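You operate a simulated robot arm through the tools that you are given. There is no shell and no other tool.

You are at the controls of a simulated robot arm. One attempt, no reset.

TASK
Tighten feeder 6's loose hex screw with the grey spanner.
Fine: stop the bowl first; spanner back; set the bowl knob to 4 and restart the bowl.
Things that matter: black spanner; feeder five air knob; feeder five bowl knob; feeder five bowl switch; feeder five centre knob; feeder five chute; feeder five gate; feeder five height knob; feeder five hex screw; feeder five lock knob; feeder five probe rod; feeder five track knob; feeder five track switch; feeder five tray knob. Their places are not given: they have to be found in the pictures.

The check looks at the end state, three seconds after you hand in, the way a careful person would. Anything else that was tipped, shoved, dropped, spilled or broken makes it a failure.

THE ROBOT
A 7-joint arm with a two-finger parallel gripper, fixed in place. Base frame: the origin is on the floor under the middle of its stand, x ahead of it, y to its left, z up; the work surface is at about z = 0.7. Units: m, degrees, N and s.
With the tool pointing down near the work surface it reaches from about 0.18 to 0.74 m from the base axis. Its first joint turns from -166.0 to 166.0 degrees. Payload 1.57 kg.
The TCP is the grasp point between the finger pads, 0.03 m short of the fingertips. In the tool frame z runs along the fingers and y along their closing line. The gripper opens to 0.11 m. The fingers are 0.024 m wide and 0.012 m thick; the gripper's body (0.048 by 0.112 m) begins 0.078 m behind the TCP.
Orientation is told as [roll, pitch, yaw] about the base's x, y, z axes, in that order, counted from this pose: with the fingers straight down and closing along the base's y, the tool's x points along the base's -x, its y along +y and its z along -z.

THE INTERFACE
- The arm moves only by the tool apply_moves. Its argument "increments" is a list that holds one entry, the list of rows, each a list of 7 numbers: the shift along the base's x, y, z in units of 50 mm (1.0 is 50 mm), then the turn, a rotation vector about the base's x, y, z in units of 5 degrees (1.0 is 5 degrees), then the closure in counts, from 0 (fully open) to 255 (shut). In form: [[[tx, ty, tz, rx, ry, rz, grip], ...]]. A call has 1 to 20 rows; each row shifts and turns the commanded pose from where the row before left it. A call with a number of a shift or a turn outside -1 to 1 is refused whole. Each row takes 0.2 s and may step no farther than 0.05 m and 8.6 degrees from the row before; otherwise, or with a gripper value out of range, the whole call is refused. A pose out of reach is approached as far as the arm can. The call stops where the force on the tool passes 90 N (or 10 N more than at its start, if that is more) or the arm is blocked; 0.2 s more then pass. The fingers move at their own pace (about 0.045 m/s each) and stop on an object; they squeeze with about 36 N. The grip force told is the motor's: it shows also when the fingers shut on nothing. Time passes only in rows, and 0.2 s behind the last, so rows that do not move let the fingers close. The reply holds the time, the measured pose of the TCP, the force on the tool along the base axes, the opening and the grip force, in the units named above and with some noise, with the torque about the TCP (base axes, N m) and any sound that the robot's microphone picked up.
- Cameras (640 x 400 px; columns grow to the right, rows downward): "scene" is fixed at [0.048, -0.5, 1.431]; the picture's right is [0.80, -0.60, 0.00], its down [-0.31, -0.42, -0.85] and it looks along [0.51, 0.68, -0.52] (base axes); focal length 360 px, centre (320, 200). "wrist" rides on the gripper at [0.07, 0.016, -0.141] in the tool frame; the picture's right is [-0.23, 0.97, 0.00], its down [-0.86, -0.20, -0.48] and it looks along [-0.47, -0.11, 0.88] (tool axes); focal length 222 px, centre (320, 200).
- camera(camera): a new picture of that camera. No time passes.
- move_column(by): slides the trunk up (or, below 0, down) by that many m; the arm rides with it, the base frame stays. It gives what a move gives, with no picture.
- pixel_to_xyz(camera, pixels): there is no depth. For up to 12 entries [column, row, z] of the newest picture of that camera ("zoom" is the newest enlarged one), the place [x, y] in the base frame at which the ray of that pixel passes the height z, good to about 0.003 m. No time passes.
- zoom(camera, box): a new picture of the part [left, top, right, bottom] of that camera's present view, enlarged. No time passes.
- job_done(): hands the job in; it is judged then, once.

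Leave the gripper open and the arm clear of the work at the hand-in unless told otherwise.

The tools are called after "Call:" as a command line: name --argument value ..., lists and objects as JSON in quotes. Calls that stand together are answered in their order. apply_moves: Moves the arm, as the interface text tells. Its arguments: {"type":"object","properties":{"increments":{"type":"array","items":{"type":"array","items":{"type":"array","items":{"type":"number"}}}}},"required":["increments"]} The other tools are called the same way: move_column (by) moves the trunk up or down; camera (camera) takes a picture; pixel_to_xyz (camera, pixels) gives the place at which the rays of pixels pass given heights; zoom (camera, box) takes an enlarged picture of a part of a camera's view; job_done () hands the job in.

At the start:

```text
time: 0.0
position: [0.4198, 0.2136, 1.1821]
orientation: [0.0, 0.0, 0.0]
force: [0.2, -0.5, 0.4]
moment: [-0.01, 0.03, -0.01]
gripper_width: 0.11
grip_force: 0.1
trunk travel left (down, up): [-0.5, 0.09]
```

scene: 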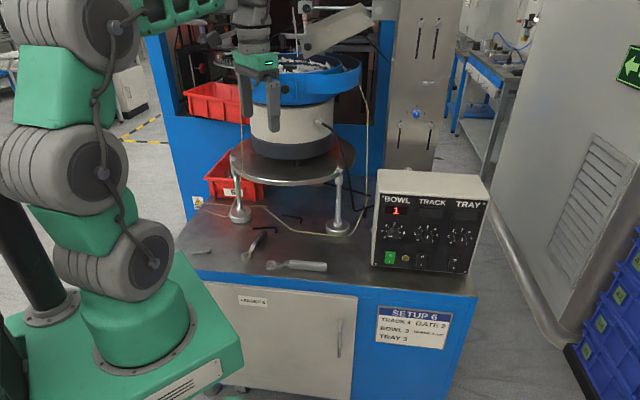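
wrist: 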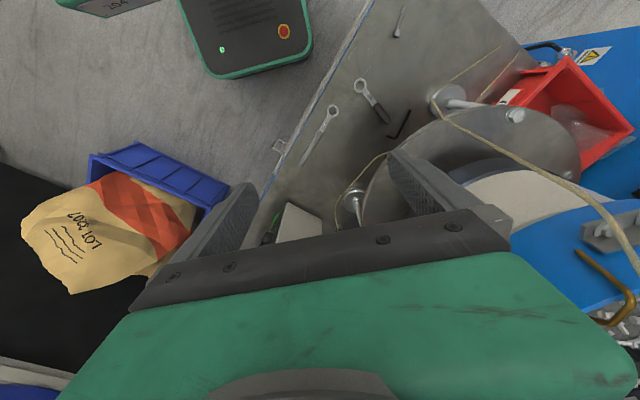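

I see a bowl feeder on a bench, a control box reading "1", and several tools on the bench. I'll start by enlarging parts of the scene view: the bench with the tools, the control box, and the feeder with the bowl.

Call:
zoom --camera "scene" --box '[170, 200, 370, 325]'

Call:
zoom --camera "scene" --box '[360, 160, 500, 280]'

Call:
zoom --camera "scene" --box '[220, 0, 460, 150]'

Call:
zoom --camera "scene" --box '[360, 290, 480, 365]'

```text
3.20 times, centred on (270, 262) of scene
```

zoom: 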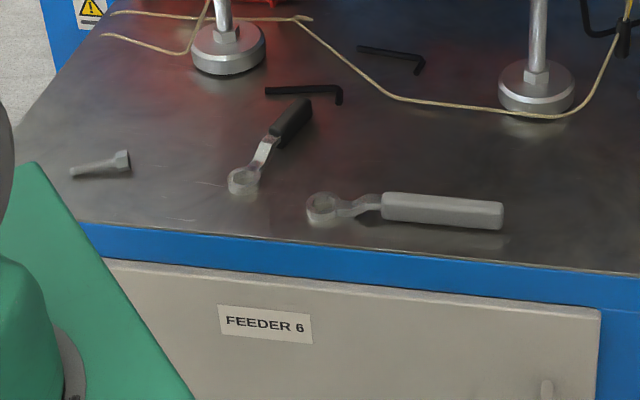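

```text
3.33 times, centred on (430, 220) of scene
```

zoom: 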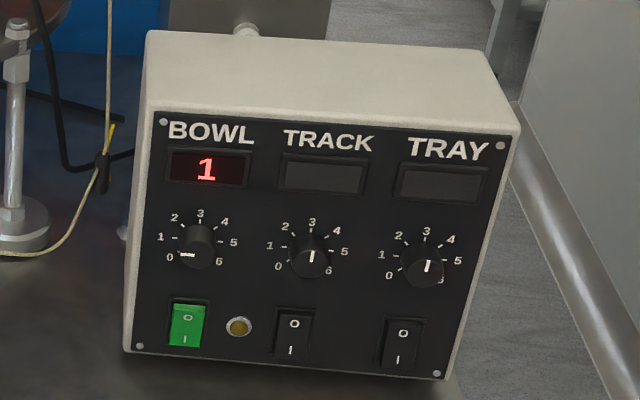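

```text
2.67 times, centred on (340, 75) of scene
```

zoom: 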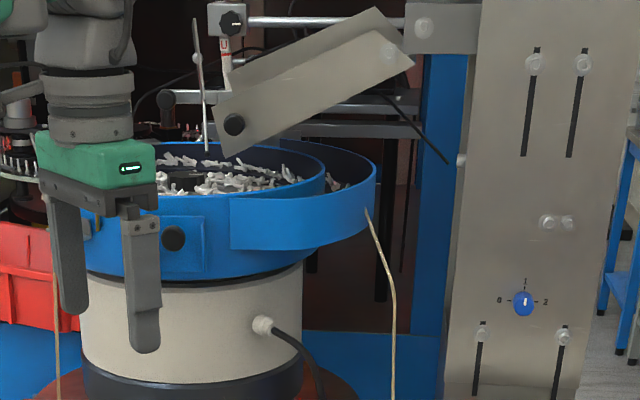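

```text
5.33 times, centred on (420, 328) of scene
```

zoom: 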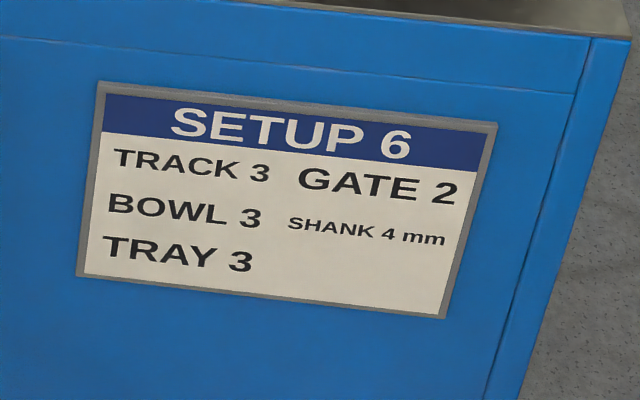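

The bench is labelled FEEDER 6, with a black-handled spanner at about (255,245), a light-grey-handled spanner at about (297,265) and a loose bolt-like piece at (205,251). The bowl switch is lit green and its display shows 1. Next I'll enlarge the wrist view and look for the hex screw.

Call:
camera --camera "wrist"

Call:
zoom --camera "wrist" --box '[260, 0, 520, 220]'

Call:
zoom --camera "wrist" --box '[480, 100, 640, 330]'

Call:
zoom --camera "scene" --box '[225, 30, 375, 180]'

Call:
zoom --camera "scene" --box '[370, 0, 470, 180]'

```text
taken
```

wrist: 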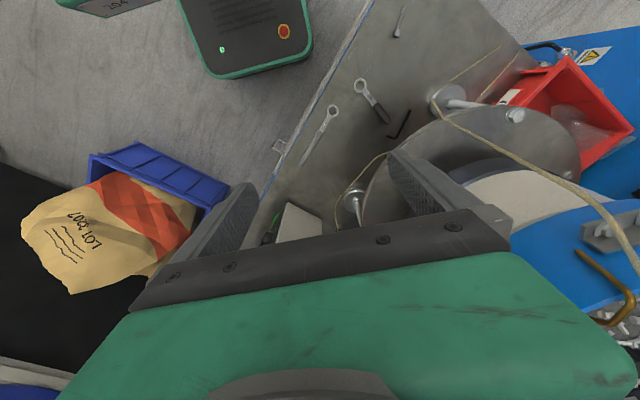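

```text
1.82 times, centred on (390, 110) of wrist
```

zoom: 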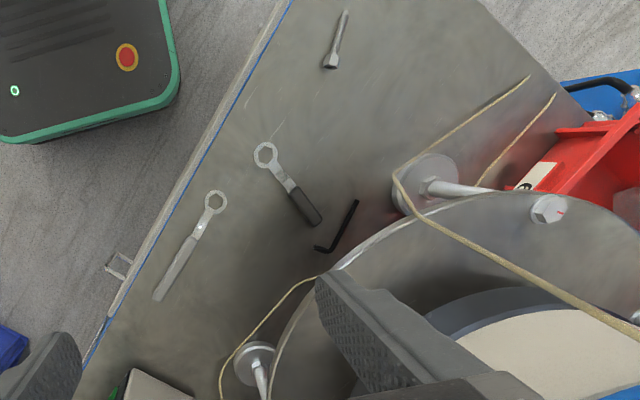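

```text
1.74 times, centred on (560, 215) of wrist
```

zoom: 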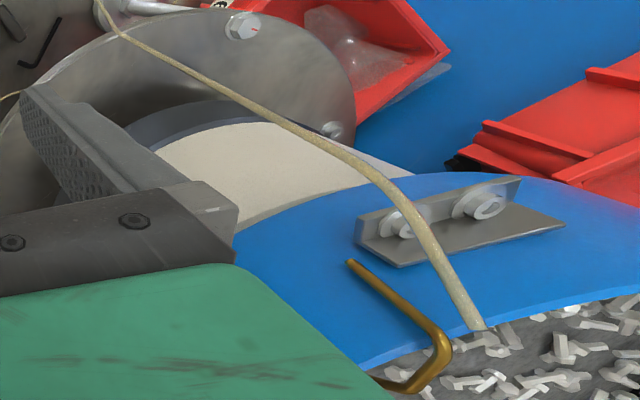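

```text
2.67 times, centred on (300, 105) of scene
```

zoom: 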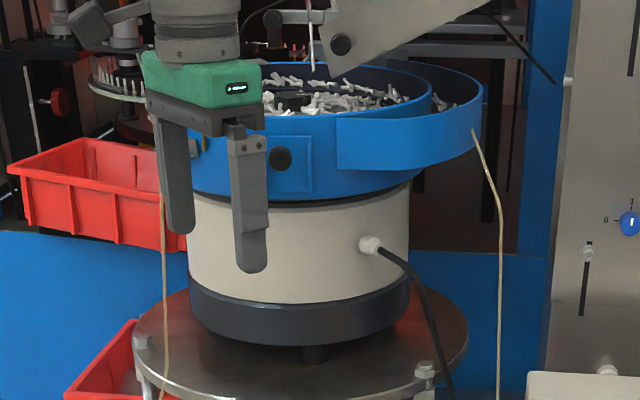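

```text
2.22 times, centred on (420, 90) of scene
```

zoom: 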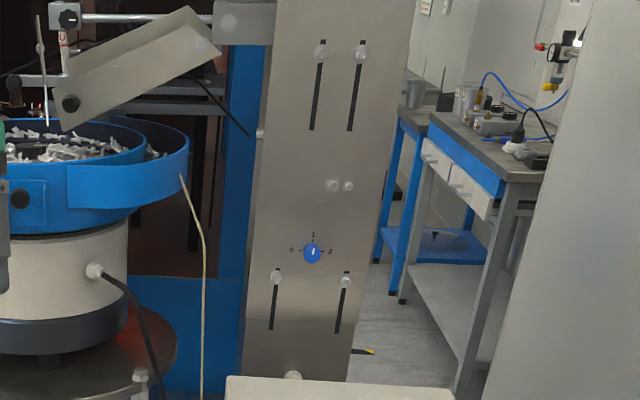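

The round plate under the bowl has hex heads, and one at wrist zoom (547,208) carries a red mark. I'll read approximate positions of the tools, the plate screws and the control box from the scene view. I'll also enlarge the plate rim and the red bin label.

Call:
zoom --camera "scene" --box '[195, 130, 275, 230]'

Call:
zoom --camera "scene" --box '[300, 130, 380, 230]'

Call:
zoom --camera "wrist" --box '[500, 90, 580, 140]'

Call:
pixel_to_xyz --camera "wrist" --pixels '[[334, 108, 0.71], [303, 164, 0.71], [360, 86, 0.71], [387, 122, 0.71], [405, 8, 0.71], [396, 36, 0.71], [516, 116, 0.85], [355, 200, 0.7], [447, 98, 0.7]]'

Call:
pixel_to_xyz --camera "scene" --pixels '[[271, 265, 0.71], [326, 267, 0.71], [246, 257, 0.71], [262, 237, 0.71], [233, 158, 0.85], [339, 168, 0.85], [395, 230, 0.8], [395, 258, 0.75], [383, 270, 0.7], [476, 297, 0.7], [185, 250, 0.7]]'

```text
4.00 times, centred on (235, 180) of scene
```

zoom: 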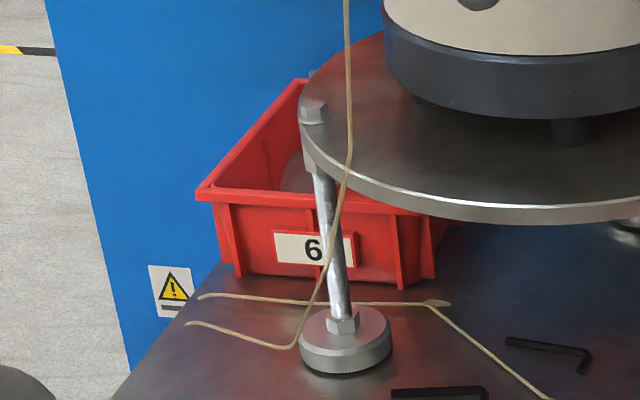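

```text
4.00 times, centred on (340, 180) of scene
```

zoom: 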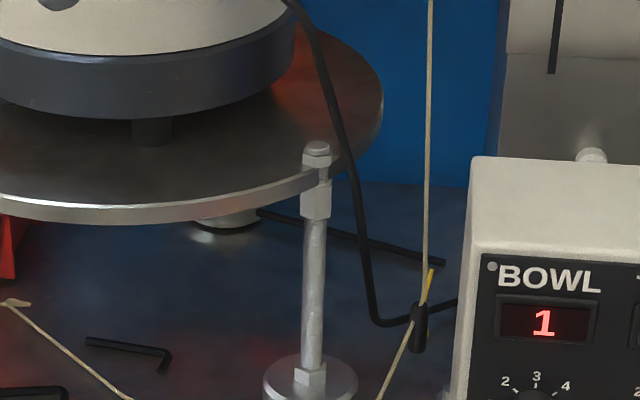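

```text
8.00 times, centred on (540, 115) of wrist
```

zoom: 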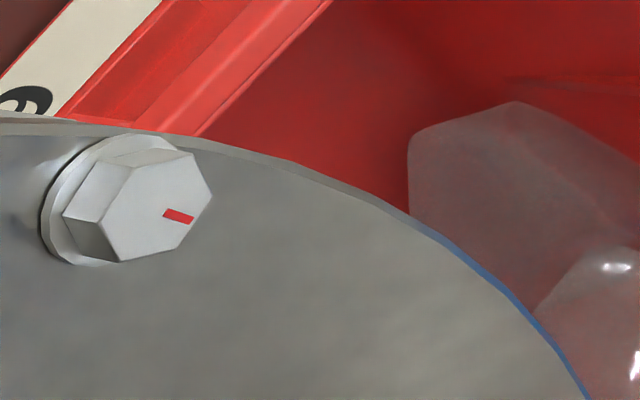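

```text
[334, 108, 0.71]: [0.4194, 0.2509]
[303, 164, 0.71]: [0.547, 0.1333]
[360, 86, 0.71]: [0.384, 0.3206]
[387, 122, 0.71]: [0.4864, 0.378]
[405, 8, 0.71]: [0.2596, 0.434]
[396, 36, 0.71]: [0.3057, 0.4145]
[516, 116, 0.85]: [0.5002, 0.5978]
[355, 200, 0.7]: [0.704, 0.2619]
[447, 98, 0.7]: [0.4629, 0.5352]
```

```text
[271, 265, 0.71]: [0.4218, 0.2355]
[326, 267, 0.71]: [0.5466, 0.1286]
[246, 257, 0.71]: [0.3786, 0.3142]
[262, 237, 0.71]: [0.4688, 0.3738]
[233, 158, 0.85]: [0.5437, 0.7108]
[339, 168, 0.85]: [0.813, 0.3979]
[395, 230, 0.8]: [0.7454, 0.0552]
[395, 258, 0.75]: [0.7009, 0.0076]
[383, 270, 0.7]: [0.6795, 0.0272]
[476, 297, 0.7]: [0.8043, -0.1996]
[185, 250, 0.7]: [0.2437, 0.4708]
```

The scene and wrist rays agree on the marked hex head: it sits at about (0.473, 0.530, 0.937), over the near-left leg. A second plate screw is at about (0.698, 0.263). Next I'll yaw the tool 40° to face the bench squarely and shift toward the control box for a closer look.

Call:
apply_moves --increments '[[[0, -0.5, -0.3, 0, 0, 1, 0], [0, -0.5, -0.3, 0, 0, 1, 0], [0, -0.5, -0.3, 0, 0, 1, 0], [0, -0.5, -0.3, 0, 0, 1, 0], [0, -0.5, -0.3, 0, 0, 1, 0], [0, -0.5, -0.3, 0, 0, 1, 0], [0, -0.5, -0.3, 0, 0, 1, 0], [0, -0.5, -0.3, 0, 0, 1, 0]]]'

Call:
camera --camera "wrist"

Call:
camera --camera "scene"

```text
time: 1.8
position: [0.4203, 0.0131, 1.0627]
orientation: [0.1, 0.0, 40.2]
force: [-0.5, 0.4, 0.3]
moment: [-0.01, -0.01, -0.02]
gripper_width: 0.11
grip_force: 0.1
trunk travel left (down, up): [-0.5, 0.09]
```

```text
taken
```

wrist: 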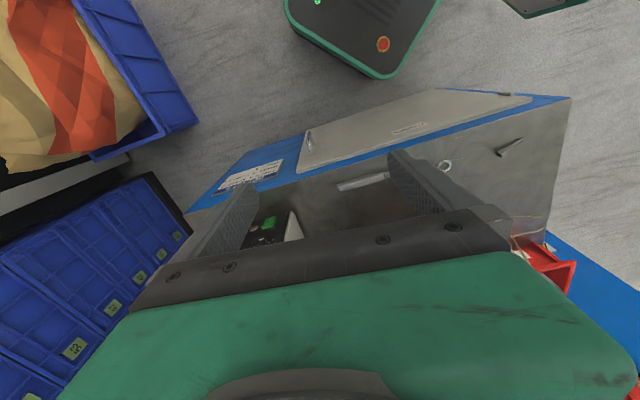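

```text
taken
```

scene: 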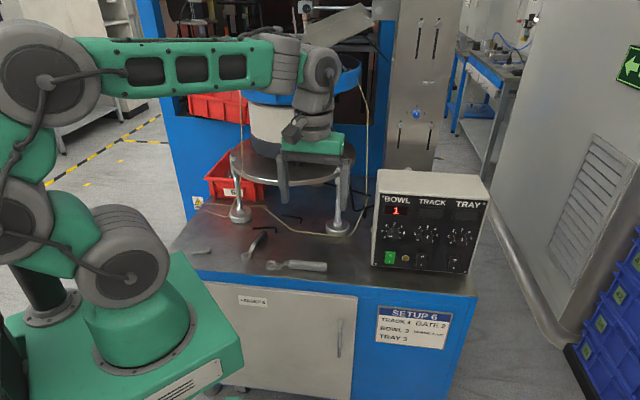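

The camera is mounted upside-down, so things farther forward show lower in the picture and the gripper hides what lies ahead of it. I'll enlarge the part between the fingers, where I can see the green switch and box at about (270,225).

Call:
zoom --camera "wrist" --box '[200, 150, 440, 260]'

Call:
zoom --camera "scene" --box '[370, 165, 490, 240]'

Call:
zoom --camera "scene" --box '[365, 210, 485, 285]'

```text
2.67 times, centred on (320, 205) of wrist
```

zoom: 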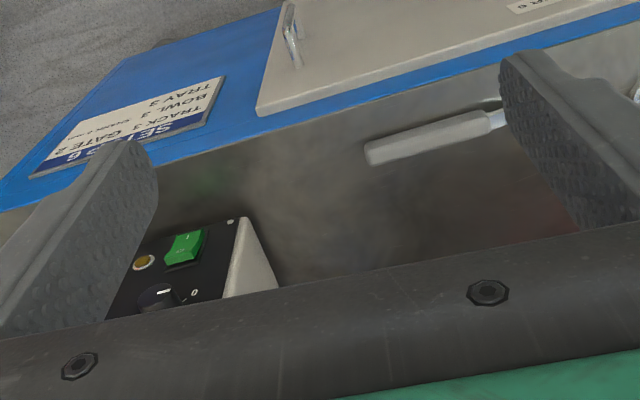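

```text
5.33 times, centred on (430, 202) of scene
```

zoom: 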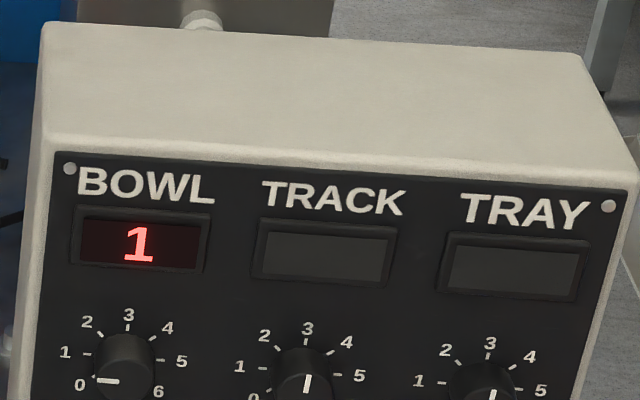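

```text
5.33 times, centred on (425, 248) of scene
```

zoom: 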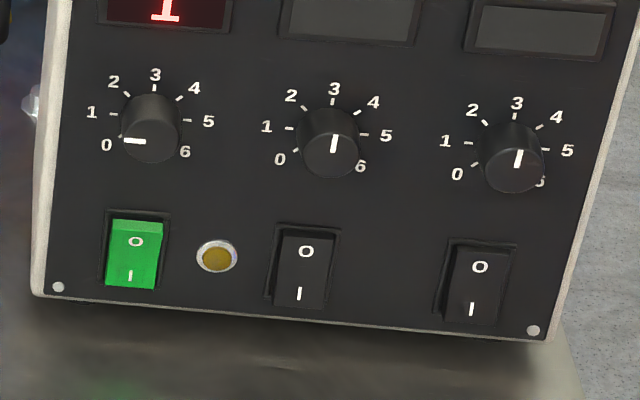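

In the enlarged wrist view I can see the panel's corner screw at wrist px (286,213), the green switch at (269,223) and the bowl knob's pointer at (261,240). I'll intersect the wrist and scene rays for these points to place the panel.

Call:
pixel_to_xyz --camera "wrist" --pixels '[[286.3, 212.9, 0.7], [286.3, 212.9, 0.8], [269.4, 222.6, 0.7], [269.4, 222.6, 0.8], [261.2, 239.8, 0.75], [261.2, 239.8, 0.85]]'

Call:
pixel_to_xyz --camera "scene" --pixels '[[375.8, 264.1, 0.7], [375.8, 264.1, 0.8], [390.3, 257.8, 0.7], [390.3, 257.8, 0.8], [390.3, 236.7, 0.75], [390.3, 236.7, 0.85], [464.9, 272.4, 0.7], [464.9, 272.4, 0.8], [382.9, 196.2, 0.85], [382.9, 196.2, 0.95], [484.2, 203.3, 0.85], [484.2, 203.3, 0.95]]'

```text
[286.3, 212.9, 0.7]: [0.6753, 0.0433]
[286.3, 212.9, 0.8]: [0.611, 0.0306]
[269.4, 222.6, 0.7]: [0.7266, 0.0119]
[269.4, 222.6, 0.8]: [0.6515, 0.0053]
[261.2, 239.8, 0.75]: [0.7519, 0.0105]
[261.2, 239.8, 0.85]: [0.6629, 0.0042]
```

```text
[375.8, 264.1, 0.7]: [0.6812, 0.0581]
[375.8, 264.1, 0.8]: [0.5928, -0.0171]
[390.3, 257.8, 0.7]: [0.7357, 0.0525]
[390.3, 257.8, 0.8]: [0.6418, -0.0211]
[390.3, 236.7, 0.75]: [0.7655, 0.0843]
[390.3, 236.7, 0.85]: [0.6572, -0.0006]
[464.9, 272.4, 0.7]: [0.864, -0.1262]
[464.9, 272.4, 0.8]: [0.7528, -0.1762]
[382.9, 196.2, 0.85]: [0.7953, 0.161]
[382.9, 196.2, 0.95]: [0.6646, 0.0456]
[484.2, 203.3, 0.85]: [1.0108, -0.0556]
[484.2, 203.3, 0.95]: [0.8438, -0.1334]
```

Combining the rays: the panel is vertical and faces the robot at about 45°. The bowl switch is near (0.682, 0.011, 0.757), and the bowl knob is centred about 0.839 high and sticks out about 20 mm. Zooming keeps real detail, so I'll look tightly at the plate's hex heads and the other fasteners.

Call:
zoom --camera "scene" --box '[222, 148, 246, 163]'

Call:
zoom --camera "scene" --box '[327, 158, 351, 173]'

Call:
zoom --camera "scene" --box '[240, 50, 300, 110]'

Call:
zoom --camera "scene" --box '[290, 0, 380, 60]'

Call:
zoom --camera "scene" --box '[390, 10, 450, 50]'

Call:
zoom --camera "scene" --box '[390, 75, 450, 175]'

```text
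16.00 times, centred on (234, 156) of scene
```

zoom: 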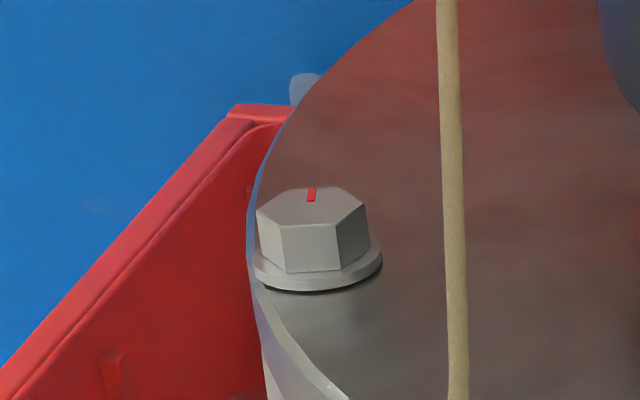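

```text
16.00 times, centred on (339, 166) of scene
```

zoom: 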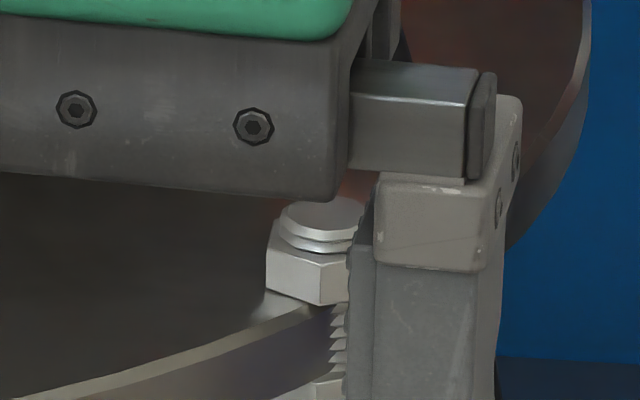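

```text
6.67 times, centred on (270, 80) of scene
```

zoom: 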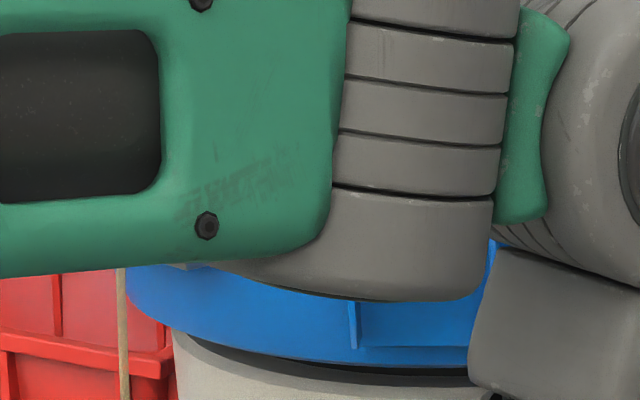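

```text
6.67 times, centred on (335, 30) of scene
```

zoom: 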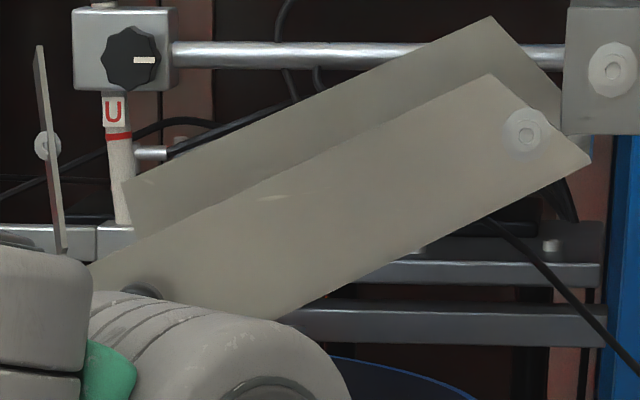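

```text
10.00 times, centred on (420, 30) of scene
```

zoom: 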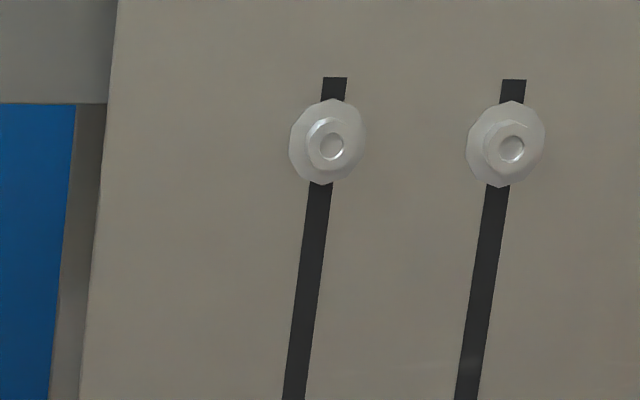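

```text
4.00 times, centred on (420, 125) of scene
```

zoom: 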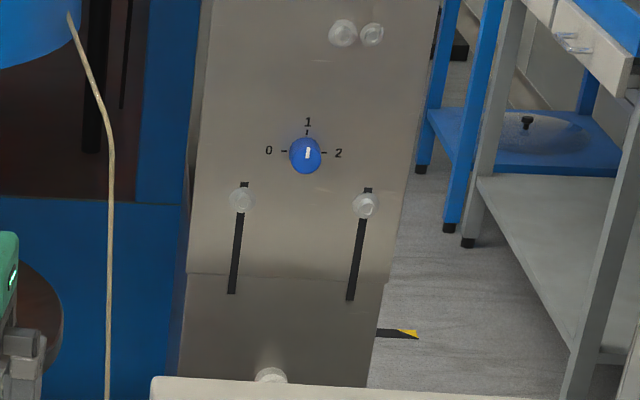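

The near-left plate screw, scene (234,156), is a flanged hex head with a red mark, and a dark gap shows under its flange, so it is the loose one. The other leg at (339,166) has only a stud and nut. Next I'll look closely at the two spanners.

Call:
zoom --camera "scene" --box '[262, 252, 334, 282]'

Call:
zoom --camera "scene" --box '[234, 222, 274, 272]'

Call:
zoom --camera "wrist" --box '[330, 130, 560, 240]'

Call:
zoom --camera "scene" --box '[262, 256, 286, 271]'

```text
8.89 times, centred on (298, 267) of scene
```

zoom: 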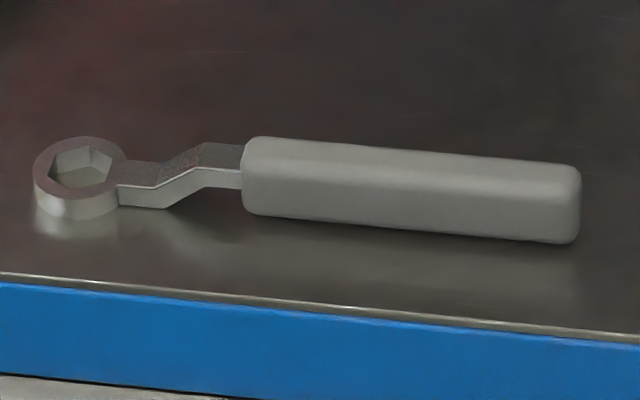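

```text
8.00 times, centred on (254, 247) of scene
```

zoom: 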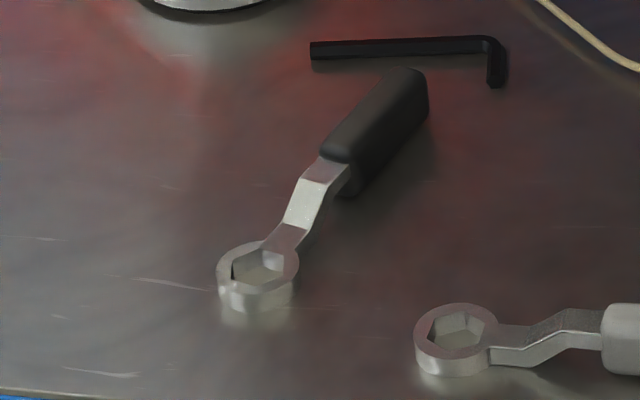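

```text
2.78 times, centred on (445, 185) of wrist
```

zoom: 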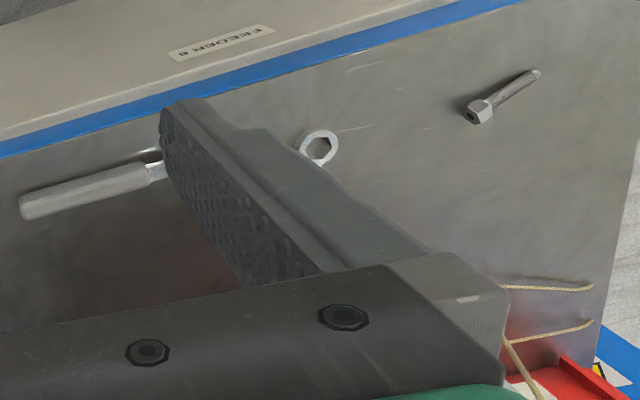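

```text
16.00 times, centred on (274, 264) of scene
```

zoom: 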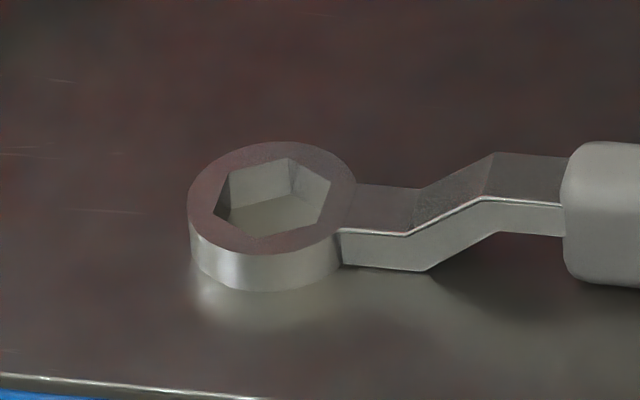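

The bowl switch has O at the top and I at the bottom. It is on and lit, and the upper half sticks out. I'll stop the bowl first: shut the fingers, turn to the panel's 45° heading, tilt the tool up 50° and stop well short of the panel.

Call:
apply_moves --increments '[[[0, 0, 0, 0, 0, 0.96, 255], [0.369, -0.16, -0.2, 0.707, -0.707, 0, 255], [0.369, -0.16, -0.2, 0.707, -0.707, 0, 255], [0.369, -0.16, -0.2, 0.707, -0.707, 0, 255], [0.369, -0.16, -0.2, 0.707, -0.707, 0, 255], [0.369, -0.16, -0.2, 0.707, -0.707, 0, 255], [0.369, -0.16, -0.2, 0.707, -0.707, 0, 255], [0.369, -0.16, -0.2, 0.707, -0.707, 0, 255], [0.369, -0.16, -0.2, 0.707, -0.707, 0, 255], [0.369, -0.16, -0.2, 0.707, -0.707, 0, 255], [0.369, -0.16, -0.2, 0.707, -0.707, 0, 255]]]'

Call:
camera --camera "scene"

Call:
camera --camera "wrist"

```text
time: 4.2
position: [0.6024, -0.0697, 0.962]
orientation: [0.3, -50.0, 44.7]
force: [-0.4, -0.6, 0.2]
moment: [0.05, -0.03, 0.01]
gripper_width: 0.0
grip_force: 21.0
trunk travel left (down, up): [-0.5, 0.09]
```

```text
taken
```

scene: 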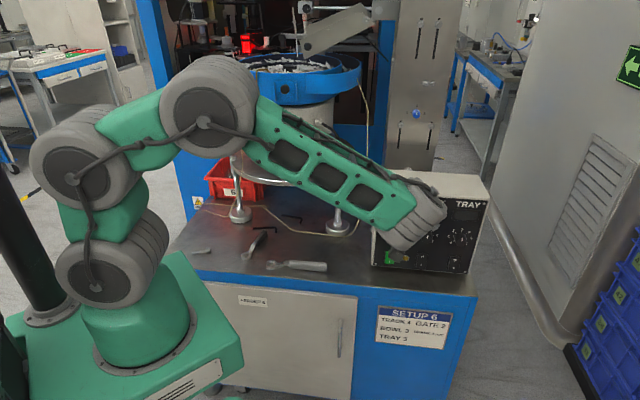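

```text
taken
```

wrist: 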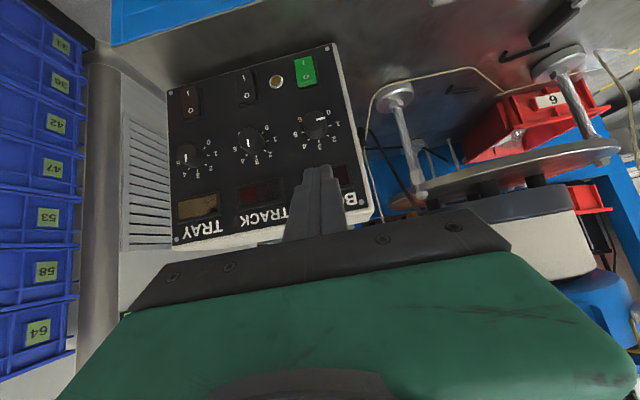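

The wrist view now shows the whole panel upside-down, with the green bowl switch at (304,72) and the bowl knob at (316,125). I'll enlarge it and refine the switch and knob positions by combining with the scene.

Call:
zoom --camera "wrist" --box '[240, 40, 360, 160]'

Call:
zoom --camera "wrist" --box '[380, 40, 640, 230]'

Call:
pixel_to_xyz --camera "wrist" --pixels '[[304, 72, 0.75], [304, 72, 0.77], [316, 120, 0.83], [316, 120, 0.85]]'

```text
3.33 times, centred on (300, 100) of wrist
```

zoom: 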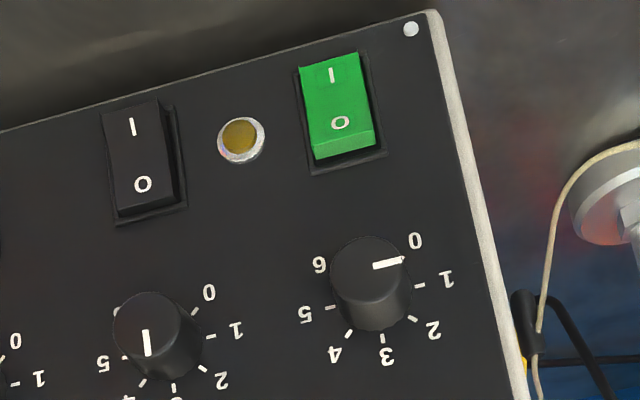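

```text
2.11 times, centred on (510, 135) of wrist
```

zoom: 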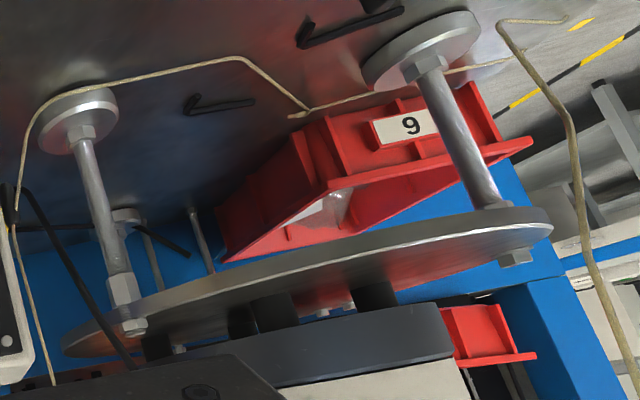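

```text
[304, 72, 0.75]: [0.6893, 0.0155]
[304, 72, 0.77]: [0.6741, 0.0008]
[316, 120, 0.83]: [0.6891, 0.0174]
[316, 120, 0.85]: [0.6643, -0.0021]
```

Both cameras agree on the bowl switch: s≈0.476 along the panel, z≈0.757. Now I'll lower the shut fingertips to the height of the upper "O" half, still about 50 mm from the panel, and check.

Call:
apply_moves --increments '[[[0.106, 0.106, -0.9, 0, 0, 0, 255], [0.106, 0.106, -0.9, 0, 0, 0, 255], [0.106, 0.106, -0.9, 0, 0, 0, 255], [0.106, 0.106, -0.9, 0, 0, 0, 255], [0, 0, 0, 0, 0, 0, 255]]]'

Call:
zoom --camera "wrist" --box '[220, 80, 420, 220]'

Call:
zoom --camera "scene" --box '[350, 170, 490, 290]'

```text
time: 5.4
position: [0.6229, -0.0466, 0.786]
orientation: [0.2, -49.9, 44.8]
force: [0.6, -0.6, -0.4]
moment: [-0.02, -0.01, -0.02]
gripper_width: 0.0
grip_force: 20.8
trunk travel left (down, up): [-0.5, 0.09]
```

```text
2.86 times, centred on (320, 150) of wrist
```

zoom: 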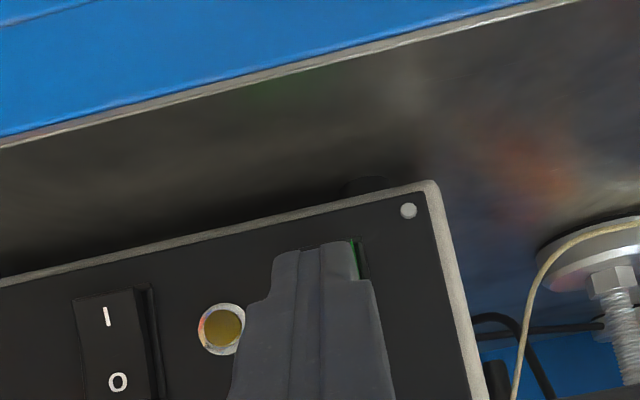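

```text
3.33 times, centred on (420, 230) of scene
```

zoom: 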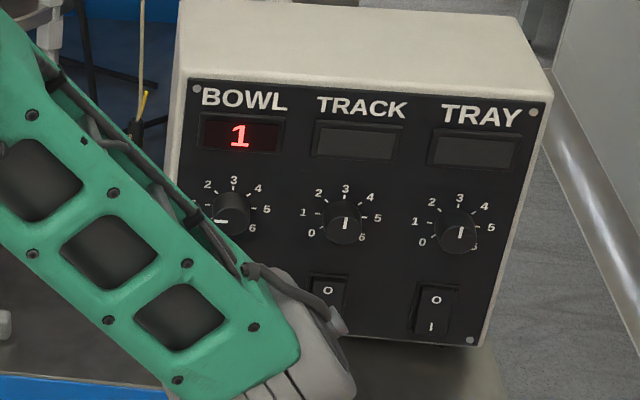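

I'm about 50 mm from the switch and centred on its upper half. I'll move forward along the panel normal, first to just short of contact.

Call:
apply_moves --increments '[[[0.3, 0.23, -0.04, 0, 0, 0, 255], [0.265, 0.2, -0.04, 0, 0, 0, 255], [0, 0, 0, 0, 0, 0, 255]]]'

Call:
zoom --camera "wrist" --box '[220, 80, 420, 220]'

```text
time: 6.2
position: [0.6508, -0.0246, 0.7801]
orientation: [0.2, -50.0, 44.7]
force: [-0.3, -0.6, -0.2]
moment: [0.02, 0.0, 0.02]
gripper_width: 0.0
grip_force: 20.7
trunk travel left (down, up): [-0.5, 0.09]
```

```text
2.86 times, centred on (320, 150) of wrist
```

zoom: 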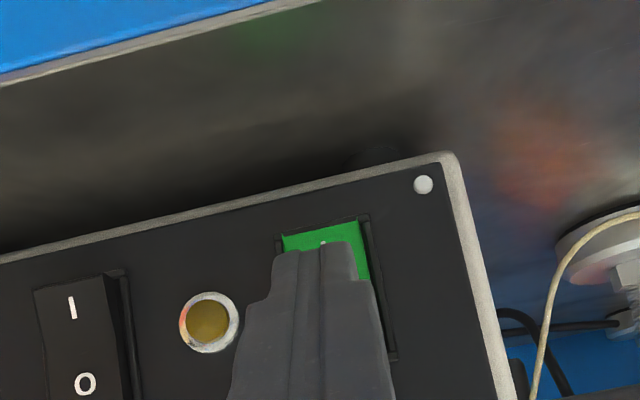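

The fingertip covers the "O" half and the "I" half is still visible. I'll press forward in small steps and watch the force and listen for a click.

Call:
apply_moves --increments '[[[0.055, 0.06, 0, 0, 0, 0, 255], [0.055, 0.06, 0, 0, 0, 0, 255], [0.055, 0.06, 0, 0, 0, 0, 255]]]'

Call:
zoom --camera "wrist" --box '[220, 80, 420, 220]'

```text
time: 7.0
position: [0.6594, -0.0156, 0.7776]
orientation: [0.1, -49.8, 44.7]
force: [-2.8, -2.5, 1.4]
moment: [0.02, 0.0, 0.0]
gripper_width: 0.0
grip_force: 21.6
trunk travel left (down, up): [-0.5, 0.09]
```

```text
2.86 times, centred on (320, 150) of wrist
```

zoom: 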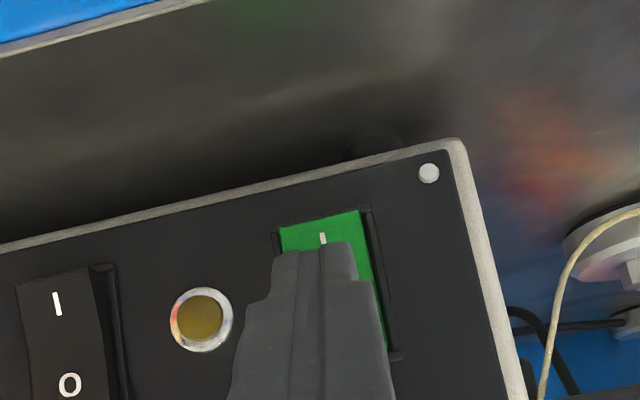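

Contact has begun at about 4 N. I'll keep pressing in small steps.

Call:
apply_moves --increments '[[[0.04, 0.04, 0.02, 0, 0, 0, 255], [0.04, 0.04, 0.02, 0, 0, 0, 255]]]'

Call:
zoom --camera "wrist" --box '[220, 80, 420, 220]'

Call:
zoom --camera "scene" --box '[350, 170, 490, 290]'

```text
time: 7.6
position: [0.6606, -0.0155, 0.7791]
orientation: [0.5, -49.8, 44.4]
force: [-23.8, -16.5, 3.1]
moment: [-0.29, -0.06, 0.18]
gripper_width: 0.0
grip_force: 21.3
trunk travel left (down, up): [-0.5, 0.09]
```

```text
2.86 times, centred on (320, 150) of wrist
```

zoom: 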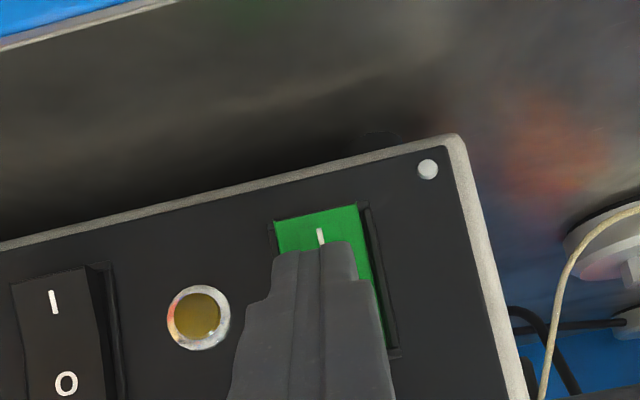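

```text
3.33 times, centred on (420, 230) of scene
```

zoom: 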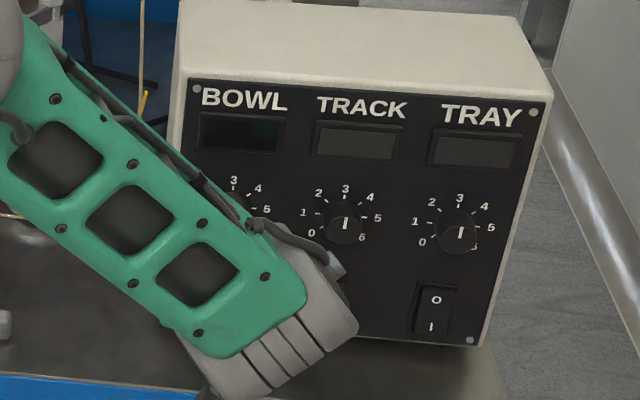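

The bowl display has gone dark, so the switch has flipped. I'll back straight off the panel and check that the switch stays off.

Call:
apply_moves --increments '[[[-0.2, -0.2, 0, 0, 0, 0, 255], [-0.4, -0.4, 0.2, 0, 0, 0, 255], [-0.5, -0.5, 0.6, 0, 0, 0, 255], [-0.4, -0.4, 0.9, 0, 0, 0, 255]]]'

Call:
zoom --camera "wrist" --box '[220, 40, 420, 180]'

Call:
camera --camera "scene"

```text
refused: row 4 steps farther than a row can; nothing moved
```

```text
2.86 times, centred on (320, 110) of wrist
```

zoom: 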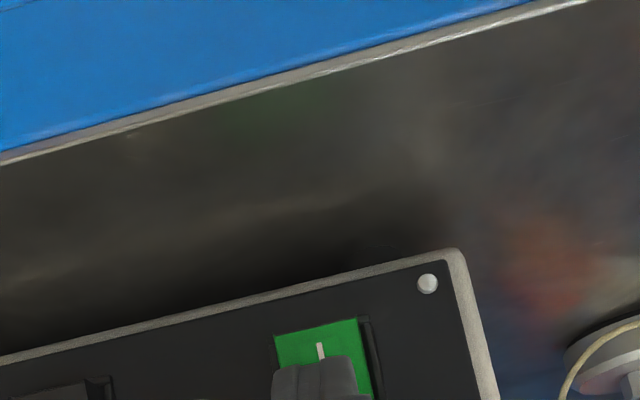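

```text
taken
```

scene: 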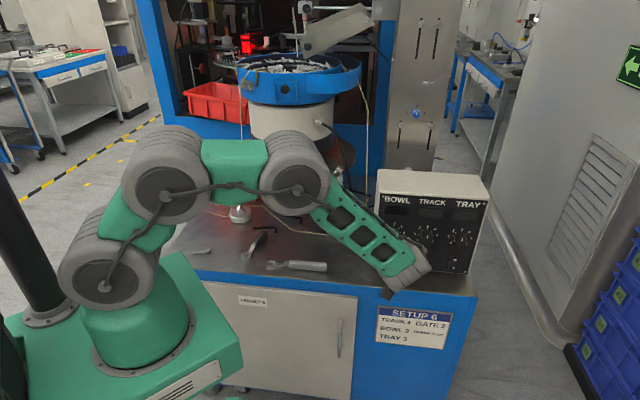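

The last row's combined step was too long, so nothing moved. I'll send the same retreat again with smaller steps.

Call:
apply_moves --increments '[[[-0.2, -0.2, 0, 0, 0, 0, 255], [-0.4, -0.4, 0.2, 0, 0, 0, 255], [-0.4, -0.4, 0.5, 0, 0, 0, 255], [-0.4, -0.4, 0.7, 0, 0, 0, 255]]]'

Call:
zoom --camera "wrist" --box '[220, 40, 420, 180]'

Call:
camera --camera "scene"

```text
time: 8.6
position: [0.5974, -0.081, 0.8524]
orientation: [0.2, -49.8, 44.7]
force: [0.3, 0.0, -1.2]
moment: [-0.01, 0.04, -0.01]
gripper_width: 0.0
grip_force: 21.4
trunk travel left (down, up): [-0.5, 0.09]
```

```text
2.86 times, centred on (320, 110) of wrist
```

zoom: 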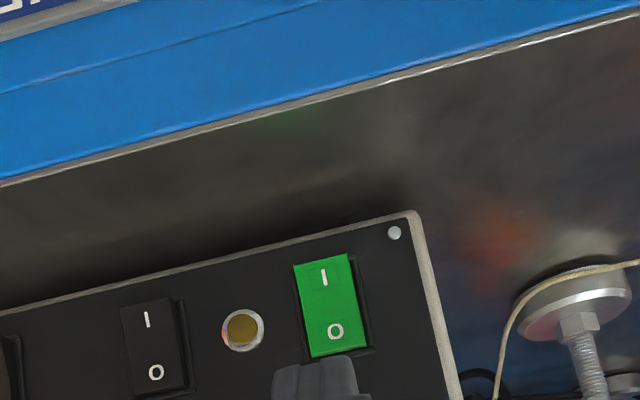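

```text
taken
```

scene: 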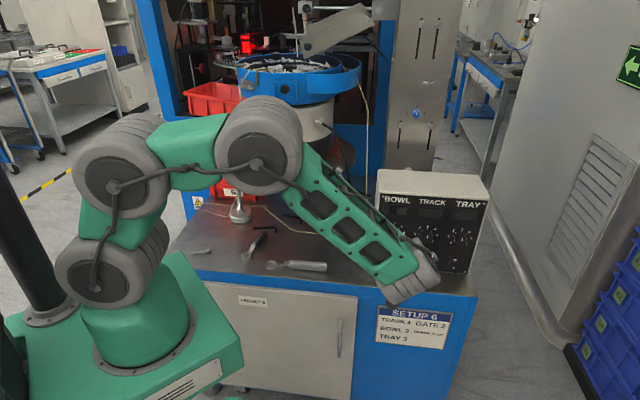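

The rocker now rests on "O" and the display stays dark, so the bowl is stopped. Next is the grey spanner. I'll raise the arm, bring the fingers back to straight down, open them, and hover to one side above the spanner to look at it.

Call:
apply_moves --increments '[[[-0.176, 0.3, 0.3, -0.707, 0.707, 0, 255], [-0.176, 0.5, 0.3, -0.707, 0.707, 0, 200], [-0.176, 0.6, 0.3, -0.707, 0.707, 0, 100], [-0.176, 0.6, 0.3, -0.707, 0.707, 0, 0], [-0.176, 0.6, 0.3, -0.707, 0.707, 0, 0], [-0.176, 0.6, 0.3, -0.707, 0.707, 0, 0], [-0.176, 0.6, 0.3, -0.707, 0.707, 0, 0], [-0.176, 0.6, 0.3, -0.707, 0.707, 0, 0], [-0.176, 0.6, 0.3, -0.707, 0.707, 0, 0], [-0.176, 0.6, 0.3, -0.707, 0.707, 0, 0]]]'

Call:
camera --camera "wrist"

Call:
camera --camera "scene"

```text
time: 10.8
position: [0.5055, 0.198, 1.0004]
orientation: [0.0, 0.0, 44.9]
force: [-0.1, -0.8, 0.6]
moment: [-0.02, 0.01, 0.0]
gripper_width: 0.1103
grip_force: 0.1
trunk travel left (down, up): [-0.5, 0.09]
```

```text
taken
```

wrist: 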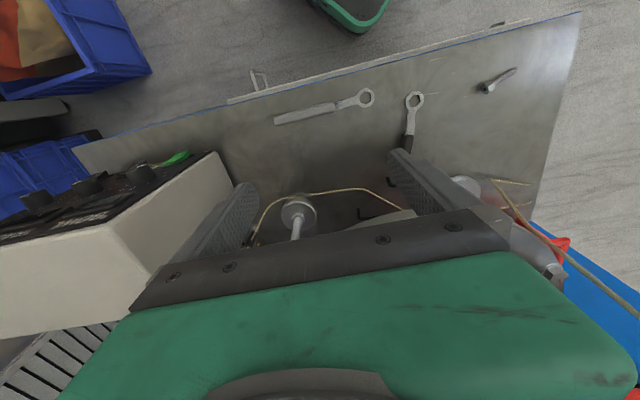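

```text
taken
```

scene: 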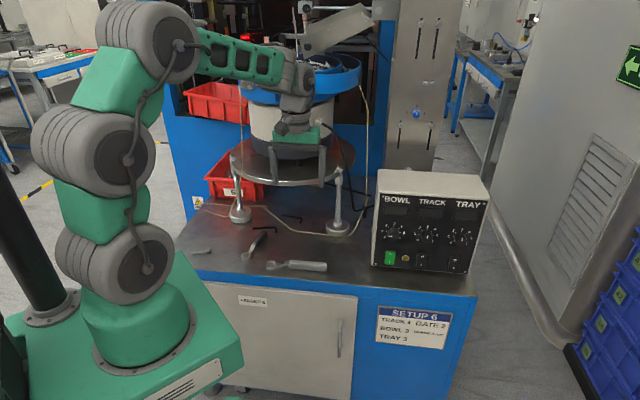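

From here both spanners are in clear view, with the grey one at wrist px (275–372, 90–125). I'll enlarge it to measure its line and the orientation of its ring.

Call:
zoom --camera "wrist" --box '[264, 70, 392, 150]'

Call:
pixel_to_xyz --camera "zoom" --pixels '[[320, 200, 0.71]]'

```text
5.00 times, centred on (328, 110) of wrist
```

zoom: 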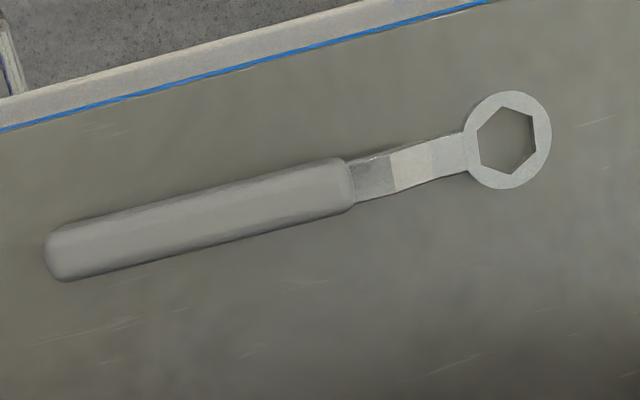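

```text
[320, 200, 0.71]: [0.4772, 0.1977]
```

I'll zoom tighter on the ring to read the hex opening's corners, and get ground coordinates for the handle and ring.

Call:
pixel_to_xyz --camera "zoom" --pixels '[[508, 140, 0.712], [350, 183, 0.73], [65, 254, 0.73], [57, 230, 0.73], [67, 281, 0.73], [345, 157, 0.73], [354, 205, 0.73], [200, 193, 0.73], [212, 240, 0.73]]'

Call:
zoom --camera "wrist" --box '[352, 84, 384, 112]'

```text
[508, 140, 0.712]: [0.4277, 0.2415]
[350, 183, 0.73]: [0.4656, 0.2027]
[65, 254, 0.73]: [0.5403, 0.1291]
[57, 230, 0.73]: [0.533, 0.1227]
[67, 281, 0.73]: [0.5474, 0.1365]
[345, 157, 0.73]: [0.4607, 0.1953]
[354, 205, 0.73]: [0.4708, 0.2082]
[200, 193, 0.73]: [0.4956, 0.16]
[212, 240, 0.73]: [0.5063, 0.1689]
```

```text
14.29 times, centred on (368, 98) of wrist
```

zoom: 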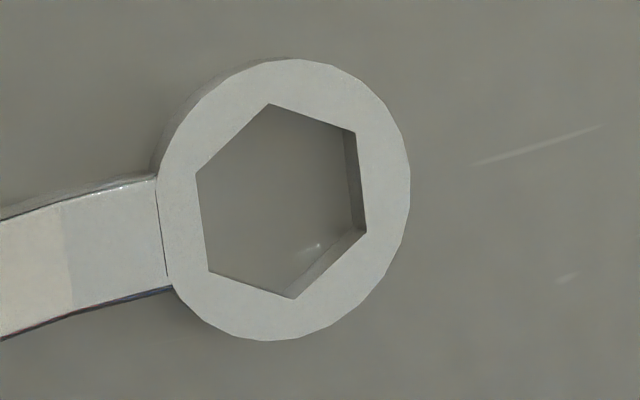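

The six top corners of the ring opening are clear. I'll convert them, and the neck edges, to base coordinates.

Call:
pixel_to_xyz --camera "zoom" --pixels '[[269, 103, 0.712], [355, 132, 0.712], [366, 231, 0.712], [293, 298, 0.712], [210, 271, 0.712], [196, 174, 0.712], [288, 60, 0.712], [409, 195, 0.712], [275, 340, 0.712], [155, 176, 0.712], [172, 287, 0.712]]'

Call:
zoom --camera "scene" --box '[260, 254, 334, 276]'

Call:
zoom --camera "scene" --box '[226, 149, 242, 162]'

```text
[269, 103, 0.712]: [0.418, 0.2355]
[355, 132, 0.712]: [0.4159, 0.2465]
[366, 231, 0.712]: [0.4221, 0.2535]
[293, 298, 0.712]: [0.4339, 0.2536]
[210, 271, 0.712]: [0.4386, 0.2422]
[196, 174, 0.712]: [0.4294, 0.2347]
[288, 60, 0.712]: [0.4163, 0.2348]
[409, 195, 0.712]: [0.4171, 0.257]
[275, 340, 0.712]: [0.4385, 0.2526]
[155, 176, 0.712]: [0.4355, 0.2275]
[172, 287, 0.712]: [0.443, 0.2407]
```

```text
8.65 times, centred on (297, 265) of scene
```

zoom: 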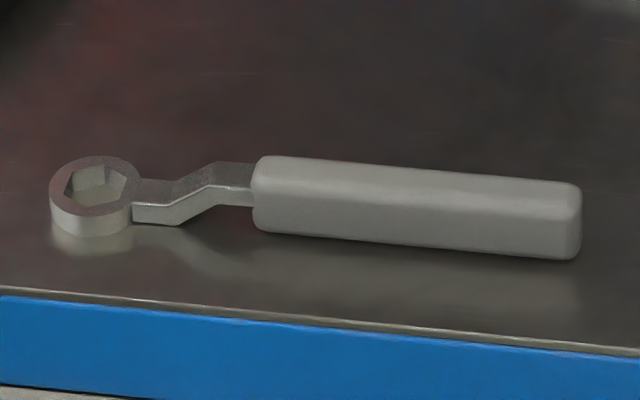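

```text
16.00 times, centred on (234, 156) of scene
```

zoom: 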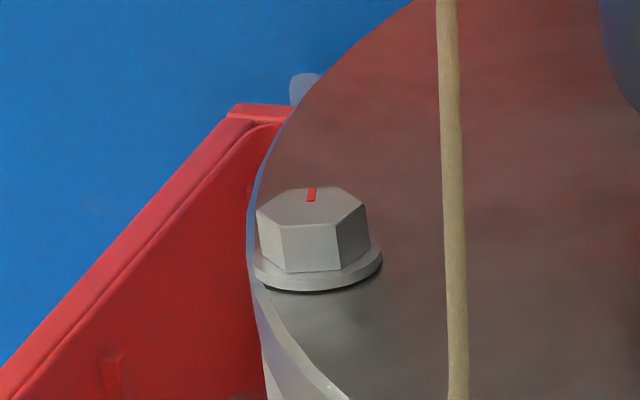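

From the corner pixels, the spanner's handle points along about −45°, and its ring hex has flats facing the handle. The screw's hex has flats facing about −1°, 59°, 119° and so on, so the spanner fits with its handle pointing about 179°, straight toward −x. A hanging cord stands near (0.447, 0.42), which I must avoid. Before picking anything up, I'll test the reach and wrist turn near the screw on a path well clear of the cord, and look at the screw on the way.

Call:
apply_moves --increments '[[[-0.7, 0.15, 0.5, 0, 0, 1, 0], [-0.7, 0.15, 0.5, 0, 0, 1, 0], [-0.7, 0.15, 0.5, 0, 0, 1, 0], [-0.5, 0.8, 0, 0, 0, 1, 0], [-0.5, 0.8, 0, 0, 0, 1, 0], [-0.5, 0.8, 0, 0, 0, 1, 0], [-0.5, 0.8, 0, 0, 0, 1, 0], [0, 0.8, 0, 0, 0, 1, 0], [0, 0.8, 0, 0, 0, 1, 0], [0, 0.8, 0, 0, 0, 1, 0]]]'

Call:
camera --camera "scene"

Call:
camera --camera "wrist"

```text
time: 13.0
position: [0.2988, 0.5001, 1.0738]
orientation: [0.0, 0.0, 94.8]
force: [0.0, 0.4, 0.1]
moment: [-0.03, -0.01, 0.02]
gripper_width: 0.11
grip_force: 0.0
trunk travel left (down, up): [-0.5, 0.09]
```

```text
taken
```

scene: 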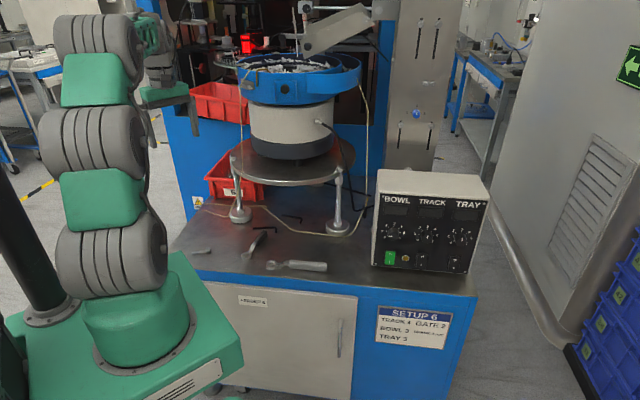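

```text
taken
```

wrist: 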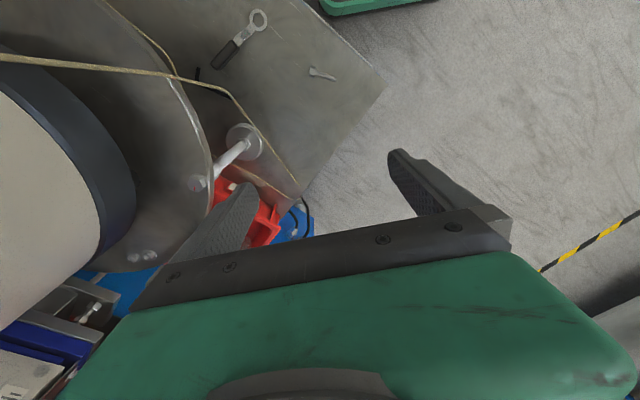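

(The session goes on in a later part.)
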